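You operate a simulated robot arm through the tools that you are given. There is no shell and no other tool.

The job below is to be done with a simulated robot arm. You get a single attempt, and the scene is never put back.

JOB
Close the liner drawer. Then fetch the teal-top lot card labelled "SPEED 3 PAD 3" from the third board from the bottom of the stores shelving and set it on the low shelf of the end stand. Then put one of the beige sack clips from the third board from the bottom of the stores shelving on the end of the packing table by the stand. The order counts. Set down upright: teal-top lot card, beige sack clip.

The check looks at the end state, three seconds after you hand in, the way a careful person would. Anything else that was tipped, shoved, dropped, spilled or broken makes it a failure.

ROBOT AND FRAMES
A 6-joint arm with a two-finger gripper on a trunk, on a base that drives. Base frame: it is fixed to the floor where the robot stands at the start and does not move with it; the origin is under the middle of the robot, x ahead of it, y to its left, z up. Units: mm, rad, N and s.
With the tool pointing down near the work surface it reaches from about 220 to 380 mm from the robot's upright axis, wherever it stands. Its first joint turns from -2.007 to 2.007 rad. Places, roughly: beige sack clip [250, -1750, 1000]; end of the packing table by the stand (22x44 cm) [-1380, -6180, 840]; liner drawer [500, 0, 700]; low shelf of the end stand [-2300, -1000, 200]; teal-top lot card [250, -1750, 1000]. Payload 2.1 kg.
The TCP is the grasp point between the finger pads, 20 mm short of the fingertips. In the tool frame z runs along the fingers and y along their closing line. Largest opening 100 mm; the body of the gripper starts 63 mm behind the TCP.
Orientation is told as [roll, pitch, yaw] about the base's x, y, z axes, in that order, counted from this pose: with the fingers straight down and closing along the base's y, the tool's x points along the base's -x, its y along +y and its z along -z.

CONTROLS
- The arm moves only by the tool move_arm. Its argument "increments" is a list of rows, each an object of numbers (a shift or turn left out is 0, a gripper value left out holds the last): "tx", "ty", "tz": the shift along the tool's x, y, z in mm; "rx", "ry", "rz": the turn, a rotation vector about the tool's x, y, z in rad; "grip": the finger opening in mm, from 0 to 100. In form: [{"tx": .., "ty": .., "tz": .., "rx": .., "ry": .., "rz": .., "grip": ..}, ...]. A call has 1 to 20 rows; each row is the pose to reach, as a shift and turn from the pose commanded when the call began, along the tool's axes at that moment. Each row takes 0.2 s and may step no farther than 50 mm and 0.15 rad from the row before; otherwise, or with a gripper value out of range, the whole call is refused. Where a pose cannot be reached the arm comes as near as it can. A force on the tool above 40 N (or 10 N above the force at the start of the call, whichever is more), or a blocked arm, ends the call early, and 0.2 s more pass. The fingers move at their own pace (about 153 mm/s each) and stop on an object; they squeeze with about 28 N. The grip force told is the motor's: it shows also when the fingers shut on nothing. Time passes only in rows, and 0.2 s behind the last, so rows that repeat a pose let the fingers close. It gives the time, the measured TCP pose, the force on the tool (base axes), the opening and the grip force at its end, in the units of the frame above (readings bear some noise), with the torque about the TCP (base axes, N m) and any sound that the robot's microphone picked up.
- Cameras (640 x 400 px; columns grow to the right, rows downward): "scene" is now at [2.7, 136.4, 1448.9]; the picture's right is [-0.08, -1.00, 0.00], its down [-0.88, 0.07, -0.47] and it looks along [0.47, -0.04, -0.88] (base axes); focal length 258 px, centre (320, 200). "wrist" rides on the gripper at [70, -19, -99] in the tool frame; the picture's right is [0.26, 0.97, 0.00], its down [-0.75, 0.20, -0.63] and it looks along [-0.61, 0.16, 0.78] (tool axes); focal length 230 px, centre (320, 200). There is no depth. A picture from a camera that has moved, and an enlarged one, comes with that camera's place and axes in the base frame and with its lens.
- camera(camera): a new picture of that camera. The clock stands still meanwhile.
- raise_lower(by): slides the trunk up (or, below 0, down) by that many mm; the arm and the scene camera ride with it, the base frame stays. It gives what a move gives, with no picture.
- base_move(legs): drives the robot by 1 to 6 legs, each [ahead, turn to the left] in mm and rad, along the robot's own axes; the way and the turn of a leg run together, so that a leg with both is an arc; at most 1500 mm and 3.142 rad a leg. The arm and the cameras ride along, it lands a little off, and it stops where it bumps. It gives what a move gives.
- aim_head(pan, tilt): turns the head with the scene camera to pan (to the left, within 2.705 rad either way) and tilt (down, from -0.506 to 1.204), counted from straight ahead of the robot. It gives what a move gives.
- inspect(camera, box): a new picture of the part [left, top, right, bottom] of that camera's present view, enlarged. The clock stands still meanwhile.
- finish_job(): hands the job in; it is judged then, once.

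Places have to be worked out from the pictures, the camera data and where the tool is seen. Open the gripper and draw the arm clear of the work before you hand the job in, unless the task says otherwise.

The tools are called after "Request:" by a JSON object that holds its "method" and its "body". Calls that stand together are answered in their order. move_arm: Moves the arm, as the interface text tells. Its arguments: {"type":"object","properties":{"increments":{"type":"array","items":{"type":"object","properties":{"tx":{"type":"number"},"ty":{"type":"number"},"tz":{"type":"number"},"rx":{"type":"number"},"ry":{"type":"number"},"rz":{"type":"number"},"grip":{"type":"number"}}}}},"required":["increments"]} The other tools are called the same way: raise_lower (by) slides the trunk up or down; base_move (legs) drives the base; aim_head (pan, tilt) turns the head that bears the scene camera; camera (camera) takes a picture; inspect (camera, box) takes an enlarged picture of a part of a camera's view; finish_job () hands the job in.

At the start:

```text
clock: 0.0
ee_pos: [317.8, -73.7, 911.6]
orientation: [0.0, 0.001, 0.001]
wrist_force: [0.8, -0.7, 0.3]
ft_torque: [0.0, 0.0, 0.01]
finger_gap: 100.2
grip_force: 0.1
trunk travel left (down, up): [-675.0, 315.0]
robot x, y, heading: [-1.7, 0.3, -0.0]
head pan, tilt: [-0.077, 1.077]
```

scene: 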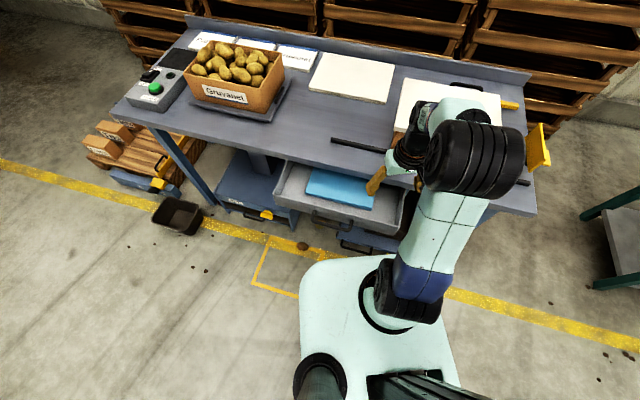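
wrist: 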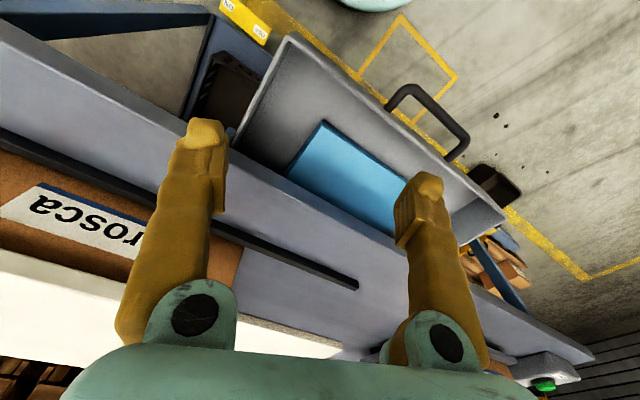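

The pictures show the liner drawer standing open under the table, with its handle roughly at x≈320, y≈80, z≈700. I will look closer at it in both views before moving.

Request:
{"method": "inspect", "body": {"camera": "scene", "box": [240, 120, 440, 260]}}

Request:
{"method": "inspect", "body": {"camera": "wrist", "box": [160, 0, 560, 250]}}

```text
2.86 times, centred on (340, 190) of scene
camera zoom: at [2.7, 136.4, 1448.9], right [-0.08, -1.0, 0.0], down [-0.88, 0.07, -0.47], along [0.47, -0.04, -0.88], focal length 738 px, centre (263, 229)
```

zoom: 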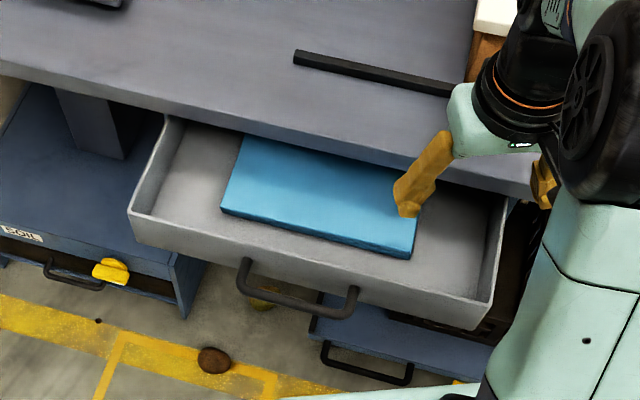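

```text
1.60 times, centred on (360, 125) of wrist
camera zoom: at [247.8, -91.8, 1010.7], right [-0.26, 0.97, 0.0], down [0.75, 0.2, 0.63], along [0.61, 0.16, -0.78], focal length 368 px, centre (256, 320)
```

zoom: 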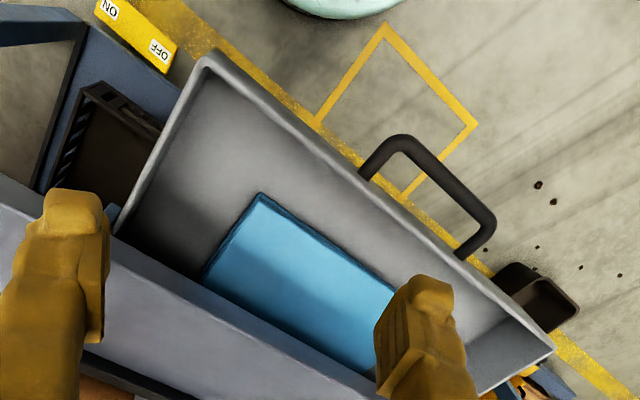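

By matching both views, the drawer's front top edge runs from about (411, 248, 748) to (272, -119, 748). So the drawer pushes in along about (0.936, -0.354). Before moving the base or arm, I'll look around with the head.

Request:
{"method": "aim_head", "body": {"pan": -0.3, "tilt": 0.5}}

Request:
{"method": "camera", "body": {"camera": "scene"}}

Request:
{"method": "aim_head", "body": {"pan": -1.5, "tilt": 0.4}}

Request:
{"method": "camera", "body": {"camera": "scene"}}

Request:
{"method": "aim_head", "body": {"pan": -2.6, "tilt": 0.4}}

Request:
{"method": "camera", "body": {"camera": "scene"}}

Request:
{"method": "aim_head", "body": {"pan": 2.4, "tilt": 0.4}}

Request:
{"method": "camera", "body": {"camera": "scene"}}

Request:
{"method": "aim_head", "body": {"pan": 1.2, "tilt": 0.4}}

Request:
{"method": "camera", "body": {"camera": "scene"}}

```text
clock: 1.0
ee_pos: [316.8, -72.5, 910.7]
orientation: [0.0, 0.0, 0.0]
wrist_force: [-0.4, 0.0, 0.5]
ft_torque: [-0.02, -0.01, 0.0]
finger_gap: 99.9
grip_force: 0.1
trunk travel left (down, up): [-675.0, 315.0]
robot x, y, heading: [-1.8, 1.9, -0.003]
head pan, tilt: [-0.3, 0.499]
```

```text
taken
camera scene: at [25.2, 114.5, 1495.1], right [-0.3, -0.96, 0.0], down [-0.46, 0.14, -0.88], along [0.84, -0.26, -0.48], focal length 258 px, centre (320, 200)
```

scene: 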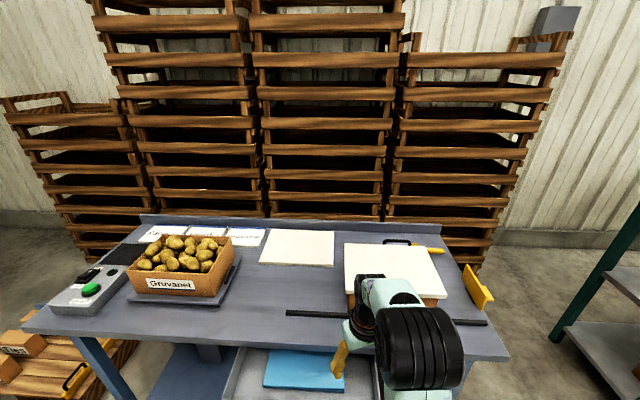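

```text
clock: 2.4
ee_pos: [317.5, -73.3, 912.2]
orientation: [0.002, 0.001, -0.001]
wrist_force: [-0.6, -0.4, 0.3]
ft_torque: [0.0, 0.01, -0.01]
finger_gap: 100.1
grip_force: 0.1
trunk travel left (down, up): [-675.0, 315.0]
robot x, y, heading: [-1.3, 4.1, 0.002]
head pan, tilt: [-1.499, 0.4]
```

```text
taken
camera scene: at [-55.0, 49.0, 1504.3], right [-1.0, -0.07, 0.0], down [-0.03, 0.39, -0.92], along [0.07, -0.92, -0.39], focal length 258 px, centre (320, 200)
```

scene: 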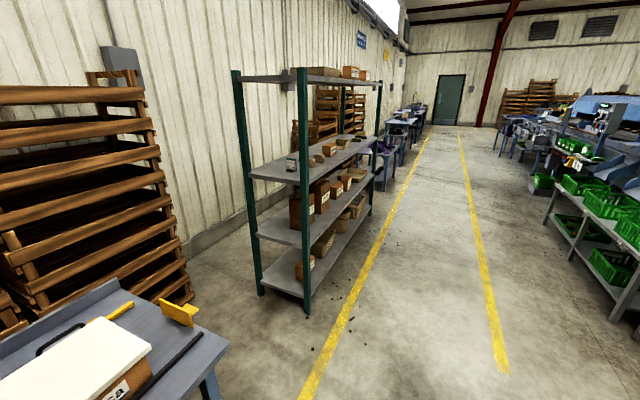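

```text
clock: 3.7
ee_pos: [317.1, -74.2, 911.4]
orientation: [-0.001, 0.001, 0.0]
wrist_force: [-0.7, 0.2, -1.7]
ft_torque: [0.05, -0.01, -0.02]
finger_gap: 99.8
grip_force: 0.1
trunk travel left (down, up): [-675.0, 315.0]
robot x, y, heading: [-2.9, -1.0, 0.005]
head pan, tilt: [-2.601, 0.4]
```

```text
taken
camera scene: at [-141.1, 93.5, 1504.3], right [-0.52, 0.86, 0.0], down [0.33, 0.2, -0.92], along [-0.79, -0.48, -0.39], focal length 258 px, centre (320, 200)
```

scene: 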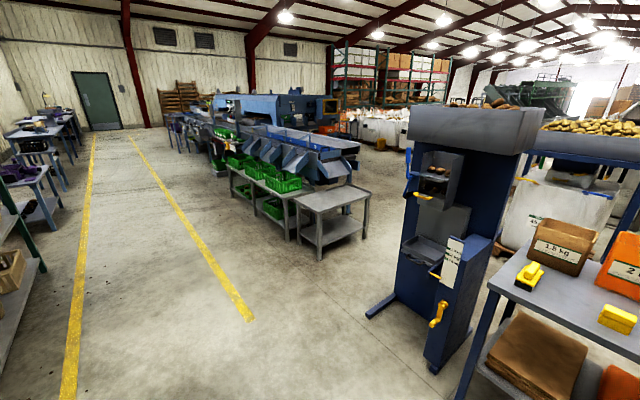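

```text
clock: 7.6
ee_pos: [318.4, -73.1, 911.1]
orientation: [0.001, 0.0, 0.001]
wrist_force: [0.2, -0.5, -0.4]
ft_torque: [-0.04, 0.03, 0.01]
finger_gap: 99.9
grip_force: 0.1
trunk travel left (down, up): [-675.0, 315.0]
robot x, y, heading: [-0.0, 1.3, 0.001]
head pan, tilt: [2.4, 0.4]
```

```text
taken
camera scene: at [-130.1, 204.0, 1504.3], right [0.68, 0.74, 0.0], down [0.29, -0.26, -0.92], along [-0.68, 0.62, -0.39], focal length 258 px, centre (320, 200)
```

scene: 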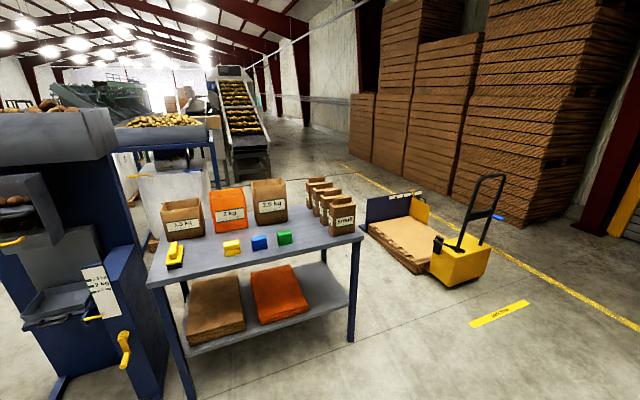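

```text
clock: 9.0
ee_pos: [316.9, -73.2, 910.5]
orientation: [0.001, 0.0, 0.002]
wrist_force: [0.3, -0.5, -0.2]
ft_torque: [0.01, -0.01, 0.0]
finger_gap: 100.0
grip_force: 0.0
trunk travel left (down, up): [-675.0, 315.0]
robot x, y, heading: [0.7, 2.2, -0.003]
head pan, tilt: [1.201, 0.4]
```

```text
taken
camera scene: at [-28.4, 227.8, 1504.3], right [0.93, -0.36, 0.0], down [-0.14, -0.36, -0.92], along [0.33, 0.86, -0.39], focal length 258 px, centre (320, 200)
```

scene: 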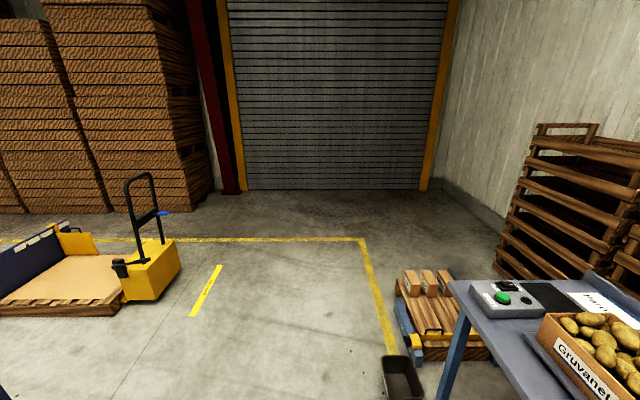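

The surroundings are mapped: the shelving is to the right, the end stand is behind-right, and the packing tables are down the aisle. For the drawer, I'll first check how the robot base sits in front of the table.

Request:
{"method": "aim_head", "body": {"pan": 0.0, "tilt": 1.2}}

Request:
{"method": "camera", "body": {"camera": "scene"}}

```text
clock: 10.4
ee_pos: [317.2, -73.6, 912.1]
orientation: [0.0, 0.0, -0.001]
wrist_force: [0.0, -0.1, -0.4]
ft_torque: [0.02, 0.01, -0.01]
finger_gap: 100.1
grip_force: 0.0
trunk travel left (down, up): [-675.0, 315.0]
robot x, y, heading: [-3.8, -1.5, 0.004]
head pan, tilt: [0.0, 1.201]
```

```text
taken
camera scene: at [-5.8, 141.5, 1441.5], right [0.0, -1.0, 0.0], down [-0.93, 0.0, -0.36], along [0.36, 0.0, -0.93], focal length 258 px, centre (320, 200)
```

scene: 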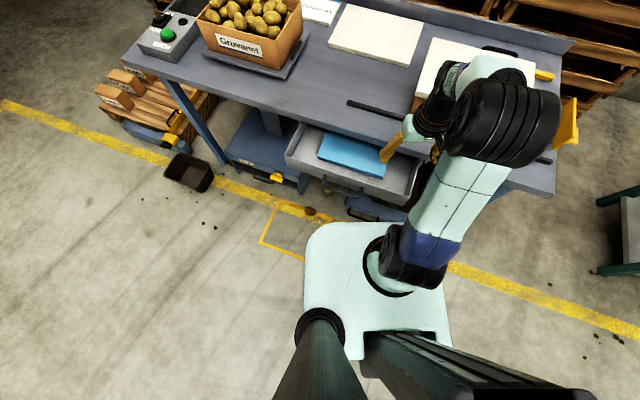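

The mint plate is the trunk carriage, and the robot stands well clear of the table. I'll turn right by 0.362 rad so I face the drawer squarely, then back off 150 mm to make room to lay the tool level.

Request:
{"method": "base_move", "body": {"legs": [[0, -0.362], [-150, 0]]}}

Request:
{"method": "camera", "body": {"camera": "scene"}}

```text
clock: 12.9
ee_pos: [129.7, -127.5, 910.8]
orientation: [0.0, -0.001, -0.36]
wrist_force: [-0.1, 0.4, 0.1]
ft_torque: [0.01, -0.01, 0.04]
finger_gap: 99.8
grip_force: 0.0
trunk travel left (down, up): [-675.0, 315.0]
robot x, y, heading: [-140.3, 55.5, -0.362]
head pan, tilt: [0.0, 1.201]
```

```text
taken
camera scene: at [-96.9, 187.0, 1441.4], right [-0.35, -0.94, 0.0], down [-0.87, 0.33, -0.36], along [0.34, -0.13, -0.93], focal length 258 px, centre (320, 200)
```

scene: 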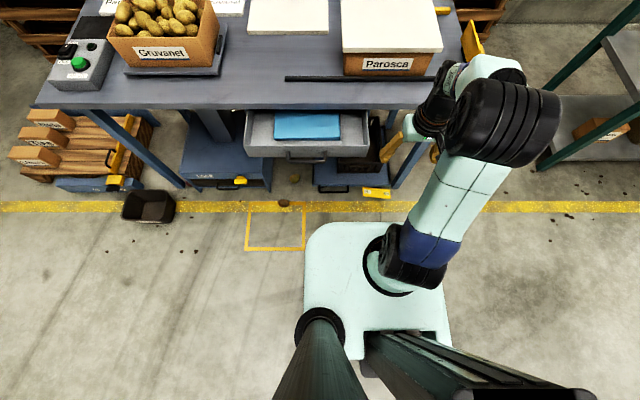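

The table now sits square in front, with the drawer front about 430–435 mm ahead of the robot axis. I'll level the tool to point forward while shifting it to about 60 mm left of the robot axis and closing the fingers.

Request:
{"method": "move_arm", "body": {"increments": [{"ry": -0.1428, "tx": -5, "ty": 12, "grip": 0}, {"ry": -0.2856, "tx": -10, "ty": 24}, {"ry": -0.4284, "tx": -15, "ty": 36}, {"ry": -0.5712, "tx": -20, "ty": 48}, {"ry": -0.714, "tx": -25, "ty": 60}, {"ry": -0.8568, "tx": -30, "ty": 72}, {"ry": -0.9996, "tx": -35, "ty": 84}, {"ry": -1.1424, "tx": -40, "ty": 96}, {"ry": -1.2852, "tx": -45, "ty": 108}, {"ry": -1.428, "tx": -50, "ty": 120}, {"ry": -1.5708, "tx": -55, "ty": 134}, {"ry": -1.5708, "tx": -55, "ty": 134}]}}

Request:
{"method": "camera", "body": {"camera": "scene"}}

Request:
{"method": "camera", "body": {"camera": "wrist"}}

```text
clock: 15.5
ee_pos: [265.9, -136.2, 981.9]
orientation: [1.2, -1.412, -1.531]
wrist_force: [0.4, 0.7, 0.3]
ft_torque: [-0.02, -0.02, 0.0]
finger_gap: 0.0
grip_force: 28.4
out of reach, approached as far as the arm can: row 4, 5, 6, 7, 8, 9, 10, 11, 12
trunk travel left (down, up): [-675.0, 315.0]
robot x, y, heading: [-140.3, 51.2, -0.361]
head pan, tilt: [0.0, 1.201]
```

```text
taken
camera scene: at [-97.6, 187.5, 1441.4], right [-0.35, -0.94, 0.0], down [-0.87, 0.33, -0.36], along [0.34, -0.13, -0.93], focal length 258 px, centre (320, 200)
```

scene: 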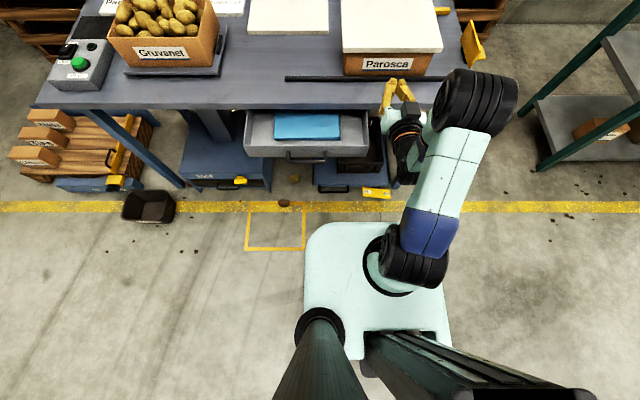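

```text
taken
camera wrist: at [164.8, -111.2, 916.0], right [0.31, 0.94, -0.11], down [-0.53, 0.27, 0.81], along [0.79, -0.19, 0.58], focal length 230 px, centre (320, 200)
```

wrist: 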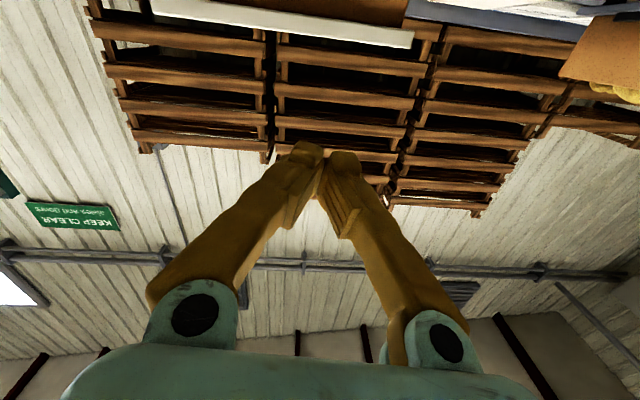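

The arm levelled the tool but only at about 446 mm ahead and z≈982, which is fine because the trunk can lower it. I'll shift the base about 90 mm left and 100 mm back to line up with the free right part of the drawer front.

Request:
{"method": "base_move", "body": {"legs": [[0, -0.733], [-134, 0], [0, 0.733]]}}

Request:
{"method": "raise_lower", "body": {"by": -272}}

Request:
{"method": "camera", "body": {"camera": "scene"}}

Request:
{"method": "camera", "body": {"camera": "wrist"}}

```text
clock: 20.7
ee_pos: [203.7, -15.6, 981.9]
orientation: [1.192, -1.412, -1.519]
wrist_force: [0.3, 0.1, -0.6]
ft_torque: [0.05, 0.02, -0.04]
finger_gap: 0.1
grip_force: 28.0
trunk travel left (down, up): [-675.0, 315.0]
robot x, y, heading: [-203.1, 172.8, -0.361]
head pan, tilt: [0.0, 1.201]
```

```text
clock: 23.5
ee_pos: [203.5, -15.4, 710.0]
orientation: [1.194, -1.413, -1.52]
wrist_force: [-0.2, -0.2, -0.6]
ft_torque: [0.0, 0.04, 0.0]
finger_gap: 0.0
grip_force: 27.9
trunk travel left (down, up): [-403.0, 587.0]
robot x, y, heading: [-201.0, 174.7, -0.36]
head pan, tilt: [0.0, 1.201]
```

```text
taken
camera scene: at [-159.6, 307.4, 1169.5], right [-0.35, -0.94, 0.0], down [-0.87, 0.33, -0.36], along [0.34, -0.13, -0.93], focal length 258 px, centre (320, 200)
```

scene: 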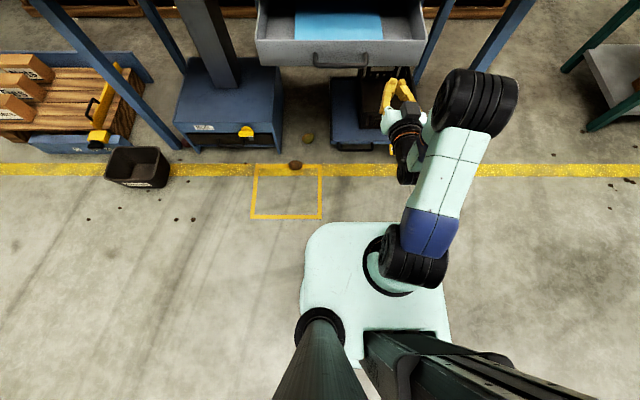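

```text
taken
camera wrist: at [103.1, 9.4, 643.9], right [0.31, 0.94, -0.11], down [-0.53, 0.27, 0.81], along [0.79, -0.19, 0.58], focal length 230 px, centre (320, 200)
```

wrist: 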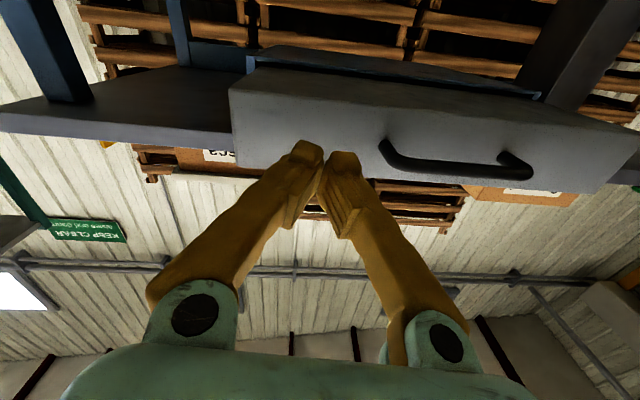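

The fingertips are lined up with the free right part of the drawer front at z≈710, with roughly an 80 mm gap. I'll drive forward 65 mm to get close, then check.

Request:
{"method": "base_move", "body": {"legs": [[65, 0]]}}

Request:
{"method": "camera", "body": {"camera": "wrist"}}

Request:
{"method": "camera", "body": {"camera": "scene"}}

```text
clock: 24.5
ee_pos: [264.5, -38.9, 708.6]
orientation: [1.188, -1.411, -1.518]
wrist_force: [-0.6, 1.0, 1.1]
ft_torque: [0.02, -0.01, 0.0]
finger_gap: 0.2
grip_force: 27.9
trunk travel left (down, up): [-403.0, 587.0]
robot x, y, heading: [-145.5, 151.5, -0.36]
head pan, tilt: [0.0, 1.201]
```

```text
taken
camera wrist: at [164.2, -13.5, 643.6], right [0.31, 0.94, -0.11], down [-0.52, 0.27, 0.81], along [0.79, -0.19, 0.58], focal length 230 px, centre (320, 200)
```

wrist: 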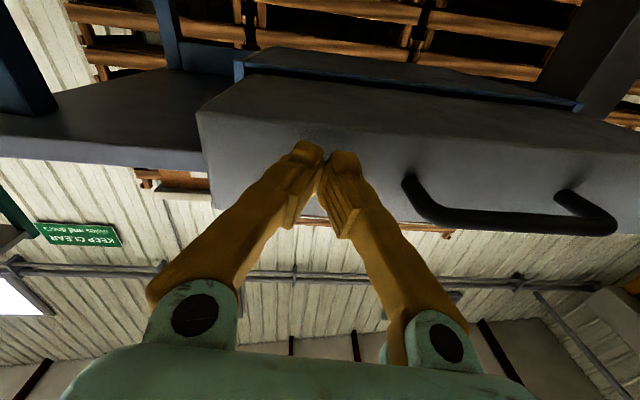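

```text
taken
camera scene: at [-98.3, 284.3, 1169.4], right [-0.35, -0.94, 0.0], down [-0.87, 0.33, -0.36], along [0.34, -0.13, -0.93], focal length 258 px, centre (320, 200)
```

scene: 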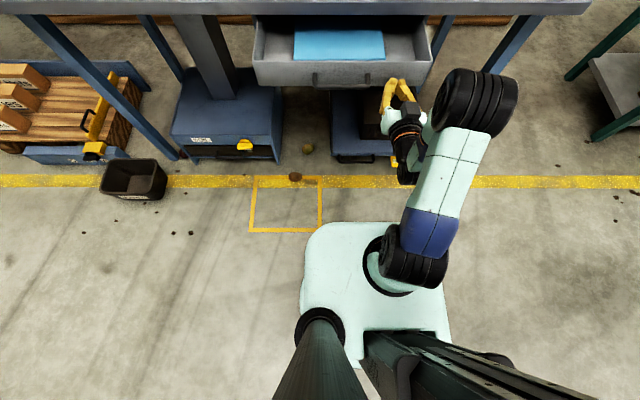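

The fingertips are just short of the drawer front panel. I'll push forward with the arm in gentle steps.

Request:
{"method": "move_arm", "body": {"increments": [{"tz": 8, "grip": 0}, {"tz": 16}, {"tz": 24}, {"tz": 32}, {"tz": 40}, {"tz": 48}, {"tz": 56}, {"tz": 64}]}}

Request:
{"method": "camera", "body": {"camera": "scene"}}

```text
clock: 26.3
ee_pos: [317.1, -71.4, 705.5]
orientation: [1.191, -1.411, -1.513]
wrist_force: [-0.3, -0.6, 0.0]
ft_torque: [0.01, -0.01, 0.0]
finger_gap: 0.0
grip_force: 28.5
out of reach, approached as far as the arm can: row 3, 4, 5, 6, 7, 8
trunk travel left (down, up): [-403.0, 587.0]
robot x, y, heading: [-142.0, 154.5, -0.36]
head pan, tilt: [0.0, 1.201]
```

```text
taken
camera scene: at [-98.7, 284.4, 1169.5], right [-0.35, -0.94, 0.0], down [-0.87, 0.33, -0.36], along [0.34, -0.13, -0.93], focal length 258 px, centre (320, 200)
```

scene: 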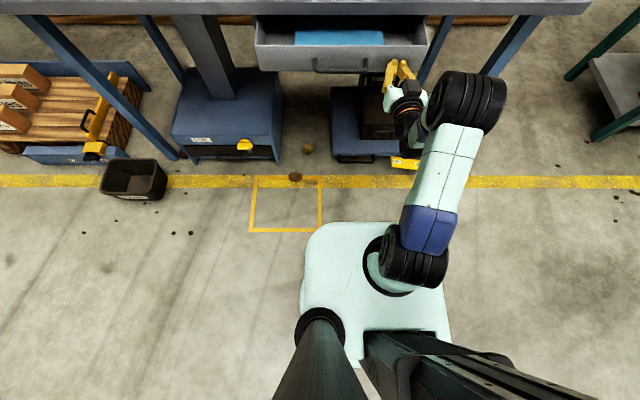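

The drawer slid in easily by about 45 mm and the arm is near its reach limit. I'll push the rest by driving the base in small legs.

Request:
{"method": "base_move", "body": {"legs": [[40, 0]]}}

Request:
{"method": "camera", "body": {"camera": "scene"}}

Request:
{"method": "camera", "body": {"camera": "wrist"}}

```text
clock: 27.2
ee_pos: [355.3, -83.3, 708.1]
orientation: [1.186, -1.412, -1.51]
wrist_force: [-0.5, -0.8, 0.4]
ft_torque: [-0.01, -0.03, 0.02]
finger_gap: 0.0
grip_force: 27.9
trunk travel left (down, up): [-403.0, 587.0]
robot x, y, heading: [-106.5, 135.3, -0.358]
head pan, tilt: [0.0, 1.201]
```

```text
taken
camera scene: at [-60.9, 270.3, 1169.4], right [-0.35, -0.94, 0.0], down [-0.87, 0.33, -0.36], along [0.34, -0.13, -0.93], focal length 258 px, centre (320, 200)
```

scene: 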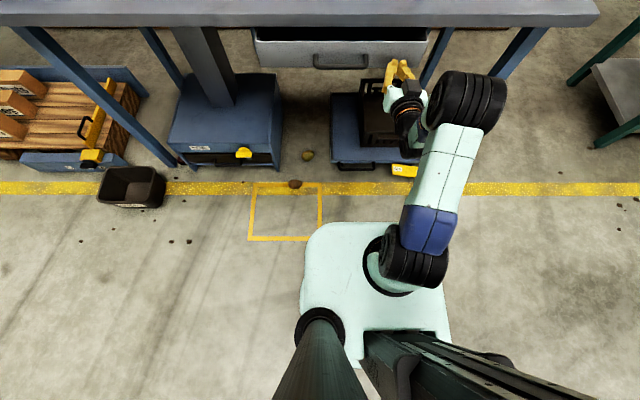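

```text
taken
camera wrist: at [255.0, -59.7, 640.4], right [0.3, 0.95, -0.11], down [-0.53, 0.27, 0.81], along [0.79, -0.19, 0.58], focal length 230 px, centre (320, 200)
```

wrist: 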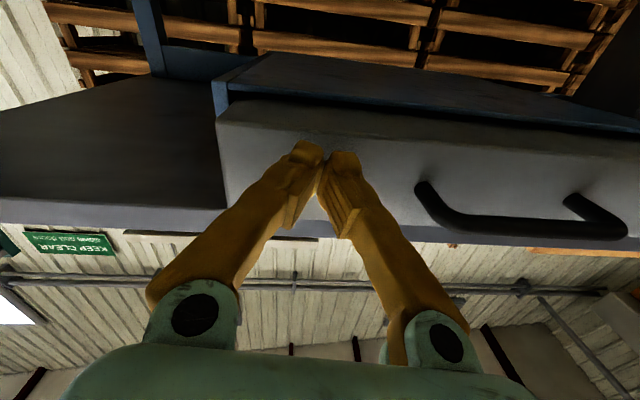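

The drawer front is still slightly ahead of its housing. I'll drive 25 mm more.

Request:
{"method": "base_move", "body": {"legs": [[25, 0]]}}

Request:
{"method": "camera", "body": {"camera": "scene"}}

Request:
{"method": "camera", "body": {"camera": "wrist"}}

```text
clock: 28.0
ee_pos: [379.3, -93.1, 704.4]
orientation: [1.188, -1.412, -1.51]
wrist_force: [0.4, -1.2, 0.2]
ft_torque: [0.0, -0.02, -0.01]
finger_gap: 0.0
grip_force: 28.1
trunk travel left (down, up): [-403.0, 587.0]
robot x, y, heading: [-82.8, 129.2, -0.365]
head pan, tilt: [0.0, 1.201]
```

```text
taken
camera scene: at [-37.3, 261.4, 1169.4], right [-0.35, -0.94, 0.0], down [-0.87, 0.33, -0.36], along [0.34, -0.13, -0.93], focal length 258 px, centre (320, 200)
```

scene: 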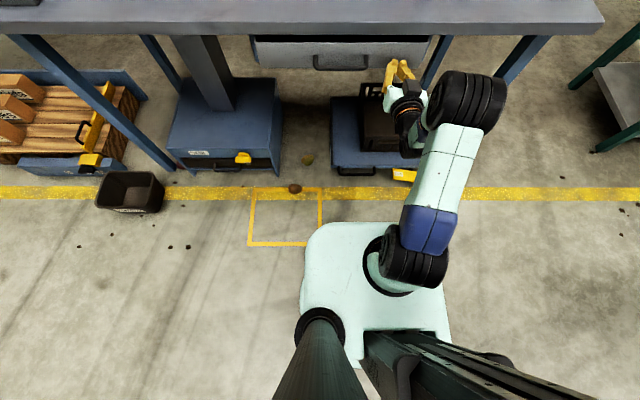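

```text
taken
camera wrist: at [278.7, -68.4, 640.4], right [0.3, 0.95, -0.11], down [-0.53, 0.26, 0.81], along [0.79, -0.19, 0.58], focal length 230 px, centre (320, 200)
```

wrist: 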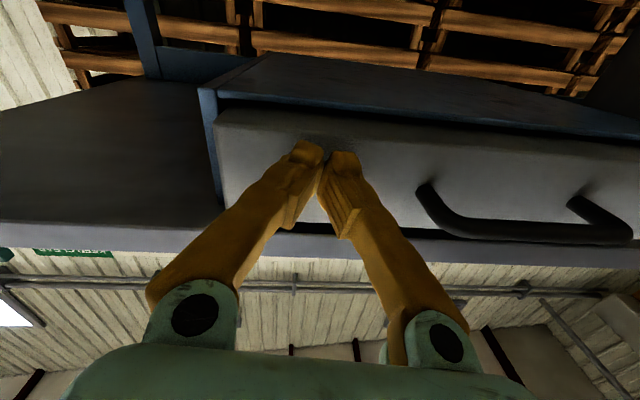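

It is nearly flush with the housing, with no resistance yet. I'll keep pushing in small steps and watch the force.

Request:
{"method": "base_move", "body": {"legs": [[12, 0]]}}

Request:
{"method": "camera", "body": {"camera": "wrist"}}

```text
clock: 28.7
ee_pos: [390.7, -97.4, 706.0]
orientation: [1.186, -1.412, -1.509]
wrist_force: [0.5, -0.4, 0.9]
ft_torque: [0.05, -0.03, 0.0]
finger_gap: 0.0
grip_force: 27.8
trunk travel left (down, up): [-403.0, 587.0]
robot x, y, heading: [-69.0, 122.9, -0.36]
head pan, tilt: [0.0, 1.201]
```

```text
taken
camera wrist: at [290.0, -72.7, 640.5], right [0.3, 0.95, -0.11], down [-0.53, 0.26, 0.81], along [0.79, -0.19, 0.58], focal length 230 px, centre (320, 200)
```

wrist: 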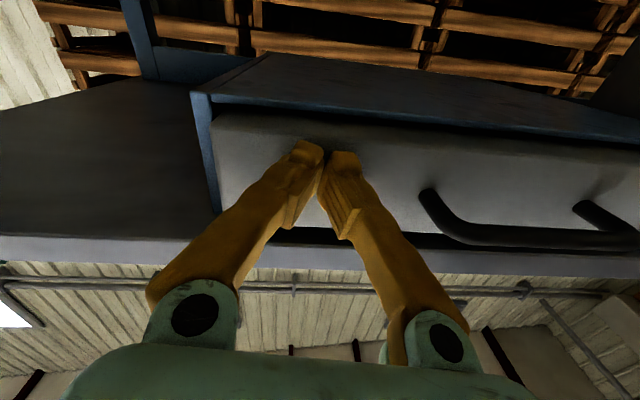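

Still no resistance, and the front panel is close to the housing's face. I'll push another 10 mm.

Request:
{"method": "base_move", "body": {"legs": [[10, 0]]}}

Request:
{"method": "camera", "body": {"camera": "wrist"}}

Request:
{"method": "camera", "body": {"camera": "scene"}}

```text
clock: 29.5
ee_pos: [399.3, -100.3, 705.9]
orientation: [1.188, -1.413, -1.511]
wrist_force: [0.3, -0.5, 0.2]
ft_torque: [0.0, 0.0, -0.01]
finger_gap: 0.0
grip_force: 27.7
trunk travel left (down, up): [-403.0, 587.0]
robot x, y, heading: [-58.5, 118.3, -0.357]
head pan, tilt: [0.0, 1.201]
```

```text
taken
camera wrist: at [299.4, -76.2, 640.5], right [0.3, 0.95, -0.11], down [-0.53, 0.26, 0.81], along [0.79, -0.19, 0.58], focal length 230 px, centre (320, 200)
```

wrist: 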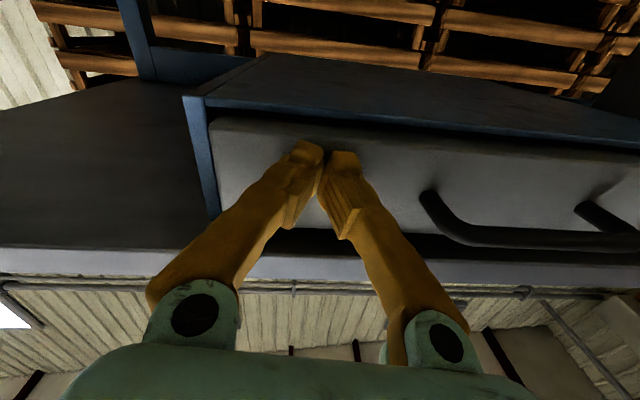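

```text
taken
camera scene: at [-16.7, 253.7, 1169.4], right [-0.35, -0.94, 0.0], down [-0.87, 0.33, -0.36], along [0.34, -0.13, -0.93], focal length 258 px, centre (320, 200)
```

scene: 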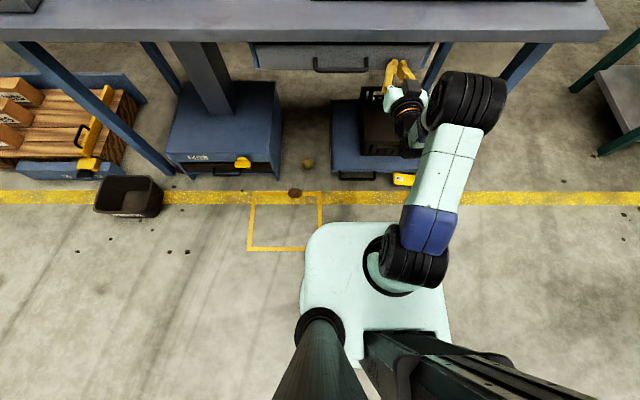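

The housing edge is visible beside the panel and the drawer still slides freely. I'll push 8 mm more at a time until there is resistance.

Request:
{"method": "base_move", "body": {"legs": [[8, 0]]}}

Request:
{"method": "inspect", "body": {"camera": "wrist", "box": [140, 40, 460, 240]}}

```text
clock: 30.2
ee_pos: [407.7, -103.2, 705.7]
orientation: [1.189, -1.412, -1.51]
wrist_force: [0.0, -0.1, 0.0]
ft_torque: [0.0, 0.02, 0.03]
finger_gap: 0.0
grip_force: 27.7
trunk travel left (down, up): [-403.0, 587.0]
robot x, y, heading: [-53.3, 115.4, -0.36]
head pan, tilt: [0.0, 1.201]
```

```text
2.00 times, centred on (300, 140) of wrist
camera zoom: at [307.0, -79.0, 640.5], right [0.3, 0.95, -0.11], down [-0.53, 0.26, 0.81], along [0.79, -0.19, 0.58], focal length 460 px, centre (360, 320)
```

zoom: 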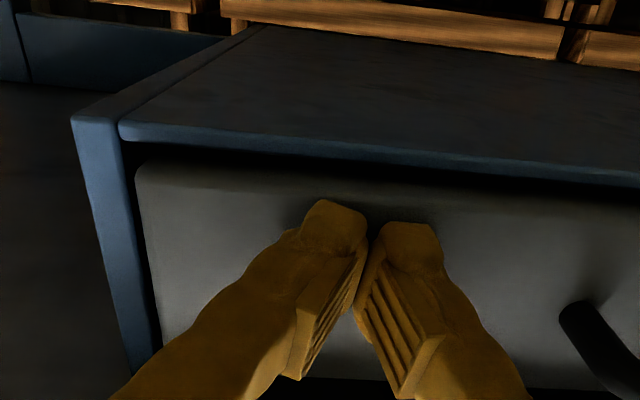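

The panel is near the housing face but still moves freely. Pushing another 8 mm.

Request:
{"method": "base_move", "body": {"legs": [[8, 0]]}}

Request:
{"method": "inspect", "body": {"camera": "wrist", "box": [140, 40, 460, 240]}}

```text
clock: 30.9
ee_pos: [414.7, -106.2, 705.9]
orientation: [1.188, -1.412, -1.51]
wrist_force: [-0.3, -0.3, 0.4]
ft_torque: [-0.03, 0.0, 0.02]
finger_gap: 0.2
grip_force: 27.8
trunk travel left (down, up): [-403.0, 587.0]
robot x, y, heading: [-48.5, 111.1, -0.356]
head pan, tilt: [0.0, 1.201]
```

```text
2.00 times, centred on (300, 140) of wrist
camera zoom: at [314.7, -81.8, 640.5], right [0.3, 0.95, -0.11], down [-0.53, 0.26, 0.81], along [0.79, -0.19, 0.58], focal length 460 px, centre (360, 320)
```

zoom: 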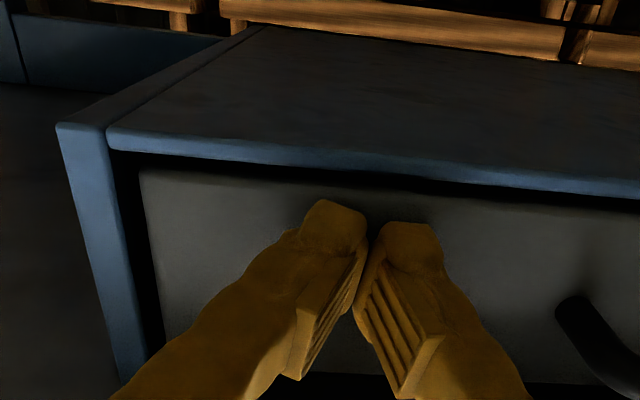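

The panel is moving level with or slightly into the housing, still without force. Pushing 8 mm more.

Request:
{"method": "base_move", "body": {"legs": [[8, 0]]}}

Request:
{"method": "inspect", "body": {"camera": "wrist", "box": [140, 40, 460, 240]}}

```text
clock: 31.7
ee_pos: [420.2, -108.2, 706.9]
orientation: [1.19, -1.411, -1.512]
wrist_force: [-18.8, 7.3, -6.5]
ft_torque: [0.0, -0.06, -0.1]
finger_gap: 0.0
grip_force: 28.1
trunk travel left (down, up): [-403.0, 587.0]
robot x, y, heading: [-38.9, 110.2, -0.356]
head pan, tilt: [0.0, 1.201]
```

```text
2.00 times, centred on (300, 140) of wrist
camera zoom: at [319.8, -83.6, 641.1], right [0.3, 0.95, -0.11], down [-0.53, 0.26, 0.81], along [0.79, -0.19, 0.58], focal length 460 px, centre (360, 320)
```

zoom: 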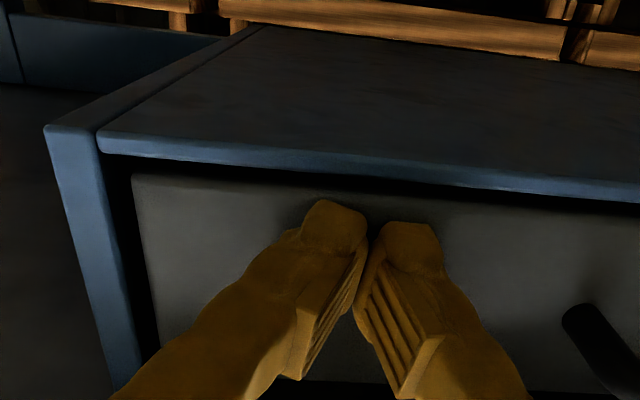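

The force jumped to about 20 N against the push, so the drawer is against its stop. I'll back straight off and look at the drawer.

Request:
{"method": "base_move", "body": {"legs": [[-300, 0]]}}

Request:
{"method": "aim_head", "body": {"pan": 0.0, "tilt": 0.8}}

Request:
{"method": "camera", "body": {"camera": "scene"}}

Request:
{"method": "camera", "body": {"camera": "wrist"}}

```text
clock: 33.7
ee_pos: [138.3, -3.6, 704.6]
orientation: [1.174, -1.41, -1.5]
wrist_force: [0.6, -1.1, 0.0]
ft_torque: [0.01, 0.01, -0.02]
finger_gap: 0.0
grip_force: 28.2
trunk travel left (down, up): [-403.0, 587.0]
robot x, y, heading: [-320.3, 215.9, -0.36]
head pan, tilt: [0.0, 1.201]
```

```text
clock: 34.6
ee_pos: [139.2, -3.5, 705.6]
orientation: [1.173, -1.41, -1.498]
wrist_force: [0.1, -0.4, 0.9]
ft_torque: [-0.02, 0.01, 0.02]
finger_gap: 0.0
grip_force: 27.8
trunk travel left (down, up): [-403.0, 587.0]
robot x, y, heading: [-319.2, 215.3, -0.363]
head pan, tilt: [0.0, 0.799]
```

```text
taken
camera scene: at [-252.5, 342.6, 1197.1], right [-0.35, -0.94, 0.0], down [-0.67, 0.25, -0.7], along [0.65, -0.25, -0.72], focal length 258 px, centre (320, 200)
```

scene: 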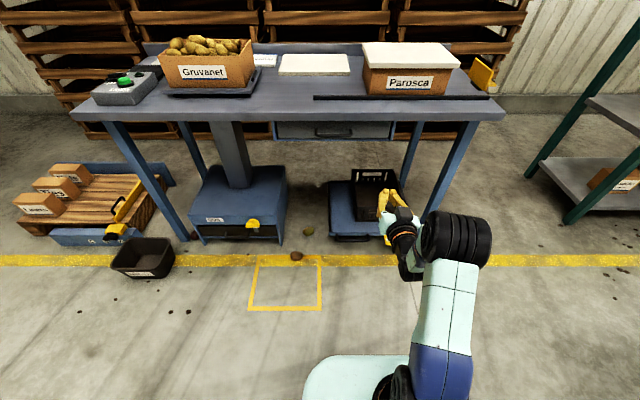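

```text
taken
camera wrist: at [39.3, 20.8, 640.0], right [0.31, 0.95, -0.11], down [-0.52, 0.26, 0.81], along [0.8, -0.19, 0.58], focal length 230 px, centre (320, 200)
```

wrist: 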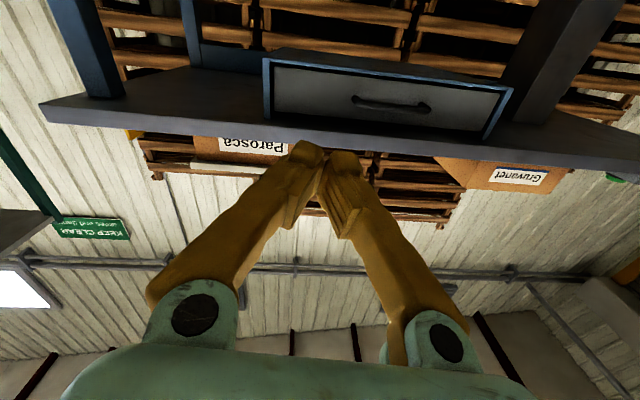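

The drawer is closed and sits flush in its housing. Next I'll drive down the aisle to the stores shelving: turn right, go about 1640 mm, and turn back left to face it.

Request:
{"method": "base_move", "body": {"legs": [[0, -1.57], [820, 0], [817, 0], [0, 1.57]]}}

Request:
{"method": "raise_lower", "body": {"by": 272}}

Request:
{"method": "aim_head", "body": {"pan": 0.0, "tilt": 0.4}}

Request:
{"method": "camera", "body": {"camera": "scene"}}

```text
clock: 50.6
ee_pos: [-433.8, -1534.3, 705.0]
orientation: [1.173, -1.411, -1.499]
wrist_force: [-0.1, -0.1, 0.3]
ft_torque: [0.01, 0.02, -0.01]
finger_gap: 0.0
grip_force: 27.9
trunk travel left (down, up): [-403.0, 587.0]
robot x, y, heading: [-893.8, -1317.3, -0.36]
head pan, tilt: [0.0, 0.799]
```

```text
clock: 53.3
ee_pos: [-435.3, -1535.6, 976.3]
orientation: [1.172, -1.412, -1.497]
wrist_force: [-0.7, 0.7, 0.4]
ft_torque: [-0.02, 0.0, 0.0]
finger_gap: 0.0
grip_force: 27.6
trunk travel left (down, up): [-675.0, 315.0]
robot x, y, heading: [-899.4, -1312.2, -0.358]
head pan, tilt: [0.0, 0.799]
```

```text
clock: 54.2
ee_pos: [-434.9, -1533.9, 976.4]
orientation: [1.173, -1.411, -1.498]
wrist_force: [-0.4, -0.1, -0.2]
ft_torque: [-0.01, 0.0, 0.0]
finger_gap: 0.1
grip_force: 28.0
trunk travel left (down, up): [-675.0, 315.0]
robot x, y, heading: [-892.3, -1312.5, -0.363]
head pan, tilt: [0.0, 0.4]
```

```text
taken
camera scene: at [-815.7, -1192.3, 1504.2], right [-0.35, -0.94, 0.0], down [-0.36, 0.14, -0.92], along [0.86, -0.33, -0.39], focal length 258 px, centre (320, 200)
```

scene: 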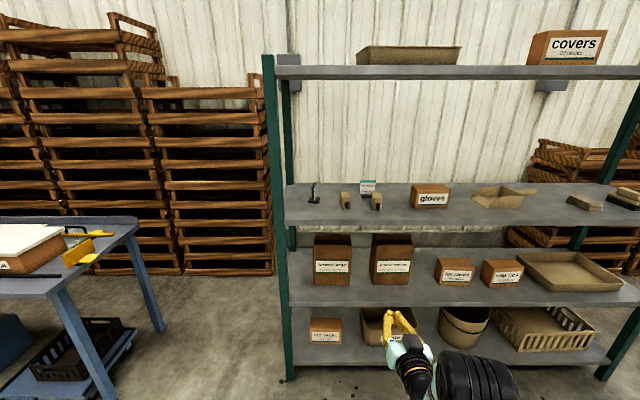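

The shelving is in view with the third board's items in the upper middle. I'll enlarge that part.

Request:
{"method": "inspect", "body": {"camera": "scene", "box": [280, 160, 480, 240]}}

Request:
{"method": "inspect", "body": {"camera": "scene", "box": [440, 160, 640, 240]}}

```text
3.20 times, centred on (380, 200) of scene
camera zoom: at [-815.7, -1192.3, 1504.2], right [-0.35, -0.94, 0.0], down [-0.36, 0.14, -0.92], along [0.86, -0.33, -0.39], focal length 826 px, centre (128, 200)
```

zoom: 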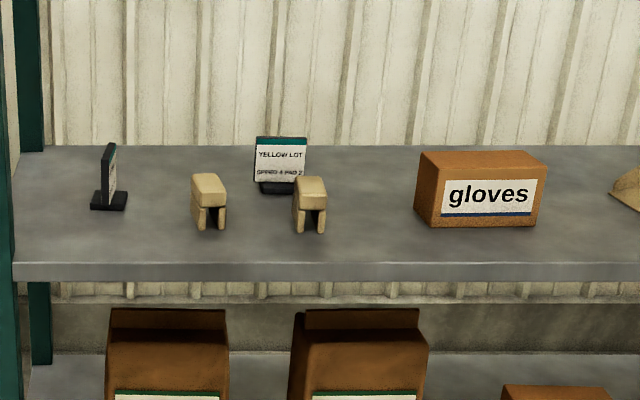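

```text
3.20 times, centred on (540, 200) of scene
camera zoom: at [-815.7, -1192.3, 1504.2], right [-0.35, -0.94, 0.0], down [-0.36, 0.14, -0.92], along [0.86, -0.33, -0.39], focal length 826 px, centre (-384, 200)
```

zoom: 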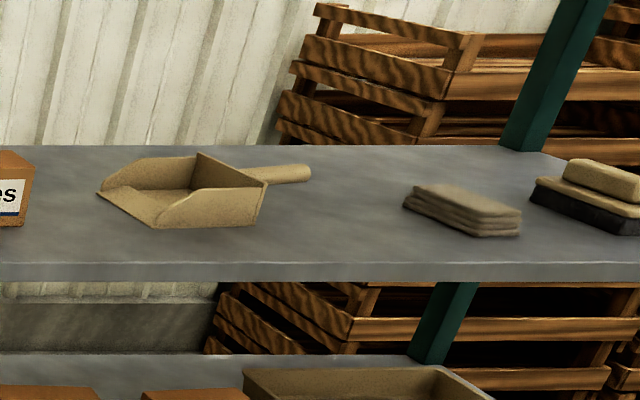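

Two lot cards stand there with two beige clips between. I need to read each card, so I'll enlarge them more.

Request:
{"method": "inspect", "body": {"camera": "scene", "box": [352, 172, 392, 197]}}

Request:
{"method": "inspect", "body": {"camera": "scene", "box": [300, 175, 340, 210]}}

```text
16.00 times, centred on (372, 184) of scene
camera zoom: at [-815.7, -1192.3, 1504.2], right [-0.35, -0.94, 0.0], down [-0.36, 0.14, -0.92], along [0.86, -0.33, -0.39], focal length 4131 px, centre (-512, 448)
```

zoom: 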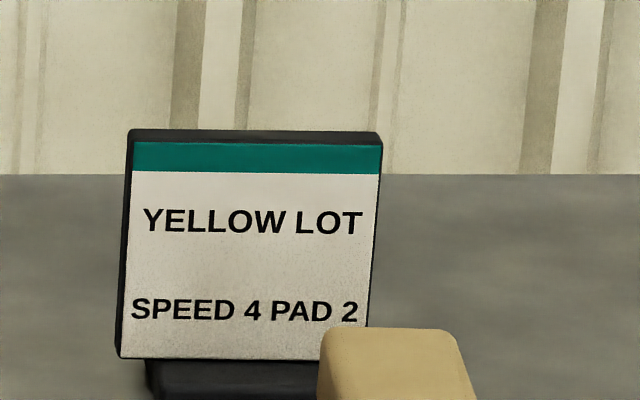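

```text
11.43 times, centred on (320, 192) of scene
camera zoom: at [-815.7, -1192.3, 1504.2], right [-0.35, -0.94, 0.0], down [-0.36, 0.14, -0.92], along [0.86, -0.33, -0.39], focal length 2951 px, centre (320, 286)
```

zoom: 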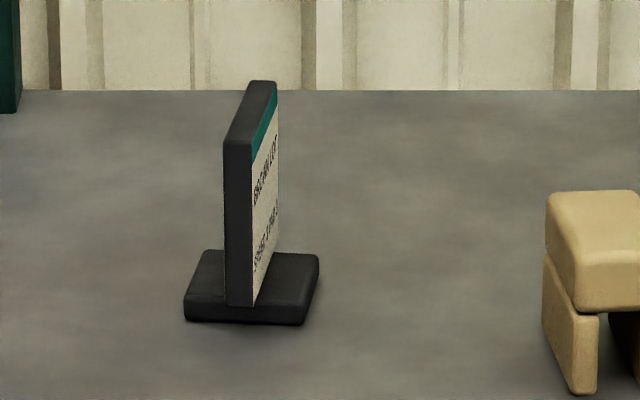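

The facing card reads "SPEED 4 PAD 2", so it is the wrong one. The card at the left stands edge-on and still has to be read. First I'll bring the arm back to a tool-down pose, since there is plenty of free space here, so the reach can be worked out again.

Request:
{"method": "move_arm", "body": {"increments": [{"ry": 0.1428, "tz": -17, "tx": 6}, {"ry": 0.2856, "tz": -34, "tx": 12}, {"ry": 0.4284, "tz": -51, "tx": 18}, {"ry": 0.5712, "tz": -68, "tx": 24}, {"ry": 0.714, "tz": -85, "tx": 30}, {"ry": 0.8568, "tz": -102, "tx": 36}, {"ry": 0.9996, "tz": -119, "tx": 42}, {"ry": 1.1424, "tz": -136, "tx": 48}, {"ry": 1.2852, "tz": -153, "tx": 54}, {"ry": 1.428, "tz": -170, "tx": 60}, {"ry": 1.5708, "tz": -188, "tx": 65}, {"ry": 1.5708, "tz": -188, "tx": 65}]}}

Request:
{"method": "camera", "body": {"camera": "wrist"}}

```text
clock: 56.8
ee_pos: [-614.0, -1466.4, 924.5]
orientation: [0.148, 0.065, -0.319]
wrist_force: [-0.1, 0.2, 0.0]
ft_torque: [0.01, 0.01, 0.01]
finger_gap: 0.0
grip_force: 28.0
trunk travel left (down, up): [-675.0, 315.0]
robot x, y, heading: [-894.5, -1312.4, -0.362]
head pan, tilt: [0.0, 0.4]
```

```text
taken
camera wrist: at [-684.5, -1476.7, 1024.3], right [0.06, 0.99, 0.16], down [0.78, -0.15, 0.6], along [0.62, 0.09, -0.78], focal length 230 px, centre (320, 200)
```

wrist: 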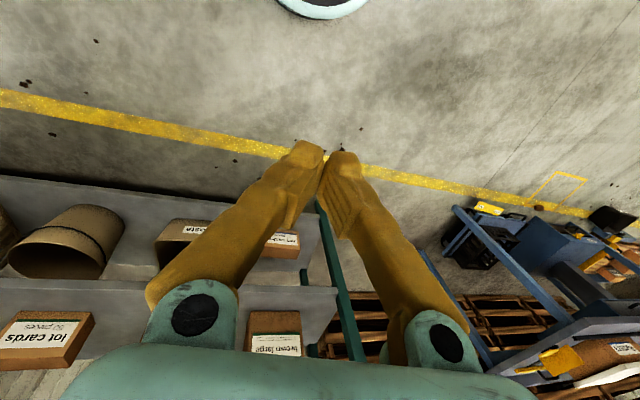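

The arm is back at tool-down, with a residual tilt of about 0.15 rad. The base front is seen to reach only about 200 mm ahead of the axis. I'll true up the tilt, then turn the tool half round so the wrist camera rides above the gripper when levelled.

Request:
{"method": "move_arm", "body": {"increments": [{"rx": 0.075, "ry": -0.033}, {"rx": 0.15, "ry": -0.067}, {"rx": 0.15, "ry": -0.067}]}}

Request:
{"method": "move_arm", "body": {"increments": [{"rz": 0.15}, {"rz": 0.3}, {"rz": 0.45}, {"rz": 0.6}, {"rz": 0.75}, {"rz": 0.9}, {"rz": 1.05}, {"rz": 1.2}, {"rz": 1.35}, {"rz": 1.5}, {"rz": 1.5}]}}

Request:
{"method": "camera", "body": {"camera": "wrist"}}

```text
clock: 57.6
ee_pos: [-613.6, -1465.9, 924.3]
orientation: [0.0, -0.006, -0.325]
wrist_force: [-0.6, 0.1, -0.1]
ft_torque: [-0.01, -0.02, 0.01]
finger_gap: 0.0
grip_force: 28.0
trunk travel left (down, up): [-675.0, 315.0]
robot x, y, heading: [-893.0, -1312.0, -0.36]
head pan, tilt: [0.0, 0.4]
```

```text
clock: 60.0
ee_pos: [-613.2, -1465.4, 925.0]
orientation: [0.006, -0.003, -1.828]
wrist_force: [0.4, 0.4, 0.5]
ft_torque: [-0.01, -0.01, -0.01]
finger_gap: 0.0
grip_force: 28.3
trunk travel left (down, up): [-675.0, 315.0]
robot x, y, heading: [-893.9, -1315.0, -0.359]
head pan, tilt: [0.0, 0.4]
```

```text
taken
camera wrist: at [-614.5, -1392.8, 1023.7], right [1.0, 0.0, 0.0], down [0.0, -0.78, 0.63], along [0.01, -0.63, -0.78], focal length 230 px, centre (320, 200)
```

wrist: 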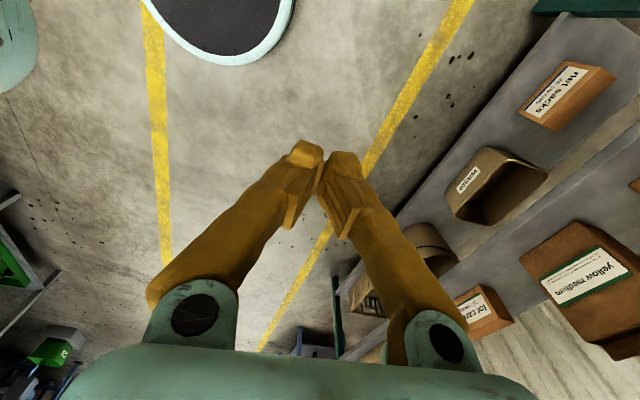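

The half-turn is working: yaw is at -1.83. I'll continue the remaining 1.675 rad.

Request:
{"method": "move_arm", "body": {"increments": [{"rz": 0.14}, {"rz": 0.28}, {"rz": 0.42}, {"rz": 0.56}, {"rz": 0.7}, {"rz": 0.84}, {"rz": 0.98}, {"rz": 1.12}, {"rz": 1.26}, {"rz": 1.4}, {"rz": 1.54}, {"rz": 1.675}, {"rz": 1.675}]}}

Request:
{"method": "camera", "body": {"camera": "wrist"}}

Request:
{"method": "camera", "body": {"camera": "scene"}}

```text
clock: 62.8
ee_pos: [-613.5, -1465.4, 924.9]
orientation: [0.001, 0.003, 2.782]
wrist_force: [0.4, 0.0, -0.3]
ft_torque: [0.0, 0.0, -0.01]
finger_gap: 0.2
grip_force: 27.7
trunk travel left (down, up): [-675.0, 315.0]
robot x, y, heading: [-897.6, -1310.3, -0.363]
head pan, tilt: [0.0, 0.4]
```

```text
taken
camera wrist: at [-542.5, -1472.2, 1024.1], right [-0.1, -1.0, 0.0], down [-0.78, 0.08, 0.63], along [-0.62, 0.06, -0.78], focal length 230 px, centre (320, 200)
```

wrist: 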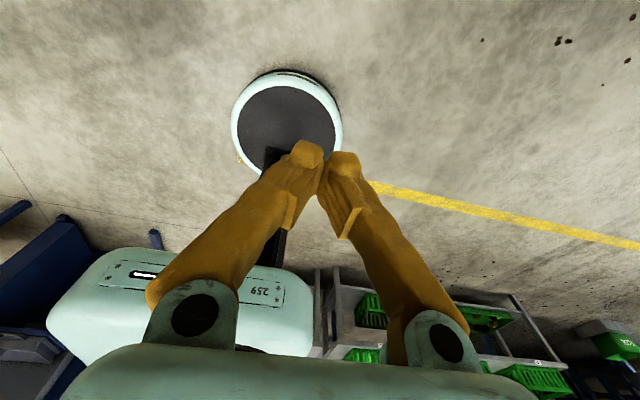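

```text
taken
camera scene: at [-815.8, -1192.3, 1504.3], right [-0.35, -0.94, 0.0], down [-0.36, 0.14, -0.92], along [0.86, -0.33, -0.39], focal length 258 px, centre (320, 200)
```

scene: 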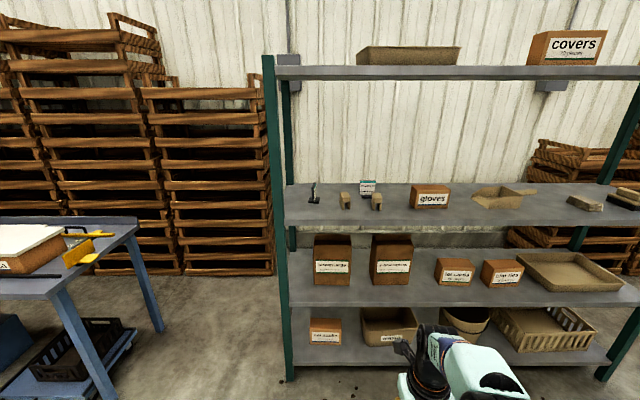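

The base is a round puck of about 205 mm radius, so I can get quite close to the shelf. Now I'll level the tool with the camera on top, reaching to about 430 mm ahead.

Request:
{"method": "move_arm", "body": {"increments": [{"ry": 0.1428, "tx": 11, "tz": -5}, {"ry": 0.2856, "tx": 22, "tz": -10}, {"ry": 0.4284, "tx": 33, "tz": -15}, {"ry": 0.5712, "tx": 44, "tz": -20}, {"ry": 0.714, "tx": 55, "tz": -25}, {"ry": 0.8568, "tx": 66, "tz": -30}, {"ry": 0.9996, "tx": 77, "tz": -35}, {"ry": 1.1424, "tx": 88, "tz": -40}, {"ry": 1.2852, "tx": 99, "tz": -45}, {"ry": 1.428, "tx": 110, "tz": -50}, {"ry": 1.5708, "tx": 121, "tz": -55}, {"ry": 1.5708, "tx": 121, "tz": -55}]}}

Request:
{"method": "camera", "body": {"camera": "wrist"}}

Request:
{"method": "camera", "body": {"camera": "scene"}}

```text
clock: 65.4
ee_pos: [-497.0, -1510.4, 977.8]
orientation: [2.866, 1.565, -0.634]
wrist_force: [-1.2, -0.4, 0.8]
ft_torque: [-0.01, 0.0, -0.01]
finger_gap: 0.0
grip_force: 27.7
out of reach, approached as far as the arm can: row 5, 6, 7, 8, 9, 10, 11, 12
trunk travel left (down, up): [-675.0, 315.0]
robot x, y, heading: [-895.0, -1312.9, -0.362]
head pan, tilt: [0.0, 0.4]
```

```text
taken
camera wrist: at [-583.8, -1457.9, 1047.8], right [-0.34, -0.9, 0.26], down [-0.66, 0.03, -0.75], along [0.67, -0.43, -0.6], focal length 230 px, centre (320, 200)
```

wrist: 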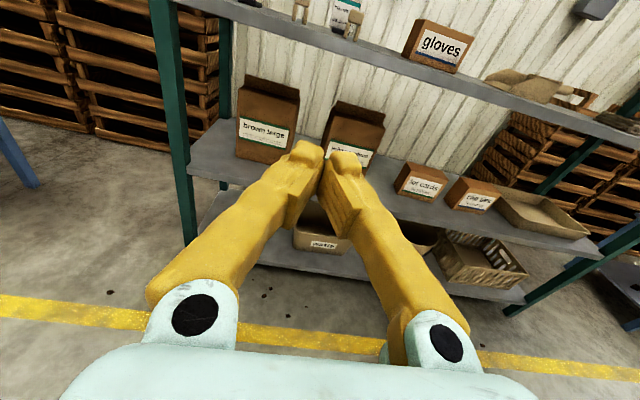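

```text
taken
camera scene: at [-816.1, -1192.3, 1504.3], right [-0.35, -0.94, 0.0], down [-0.36, 0.14, -0.92], along [0.86, -0.33, -0.39], focal length 258 px, centre (320, 200)
```

scene: 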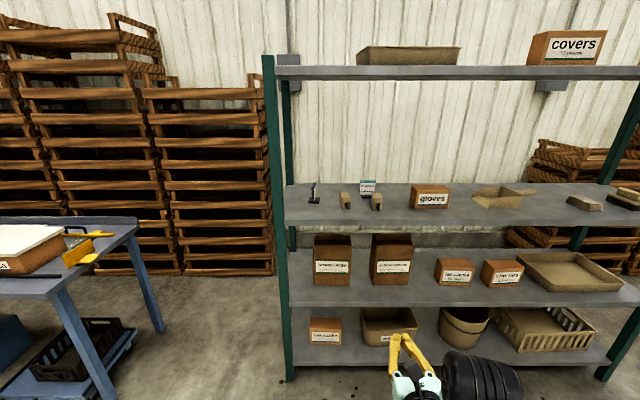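

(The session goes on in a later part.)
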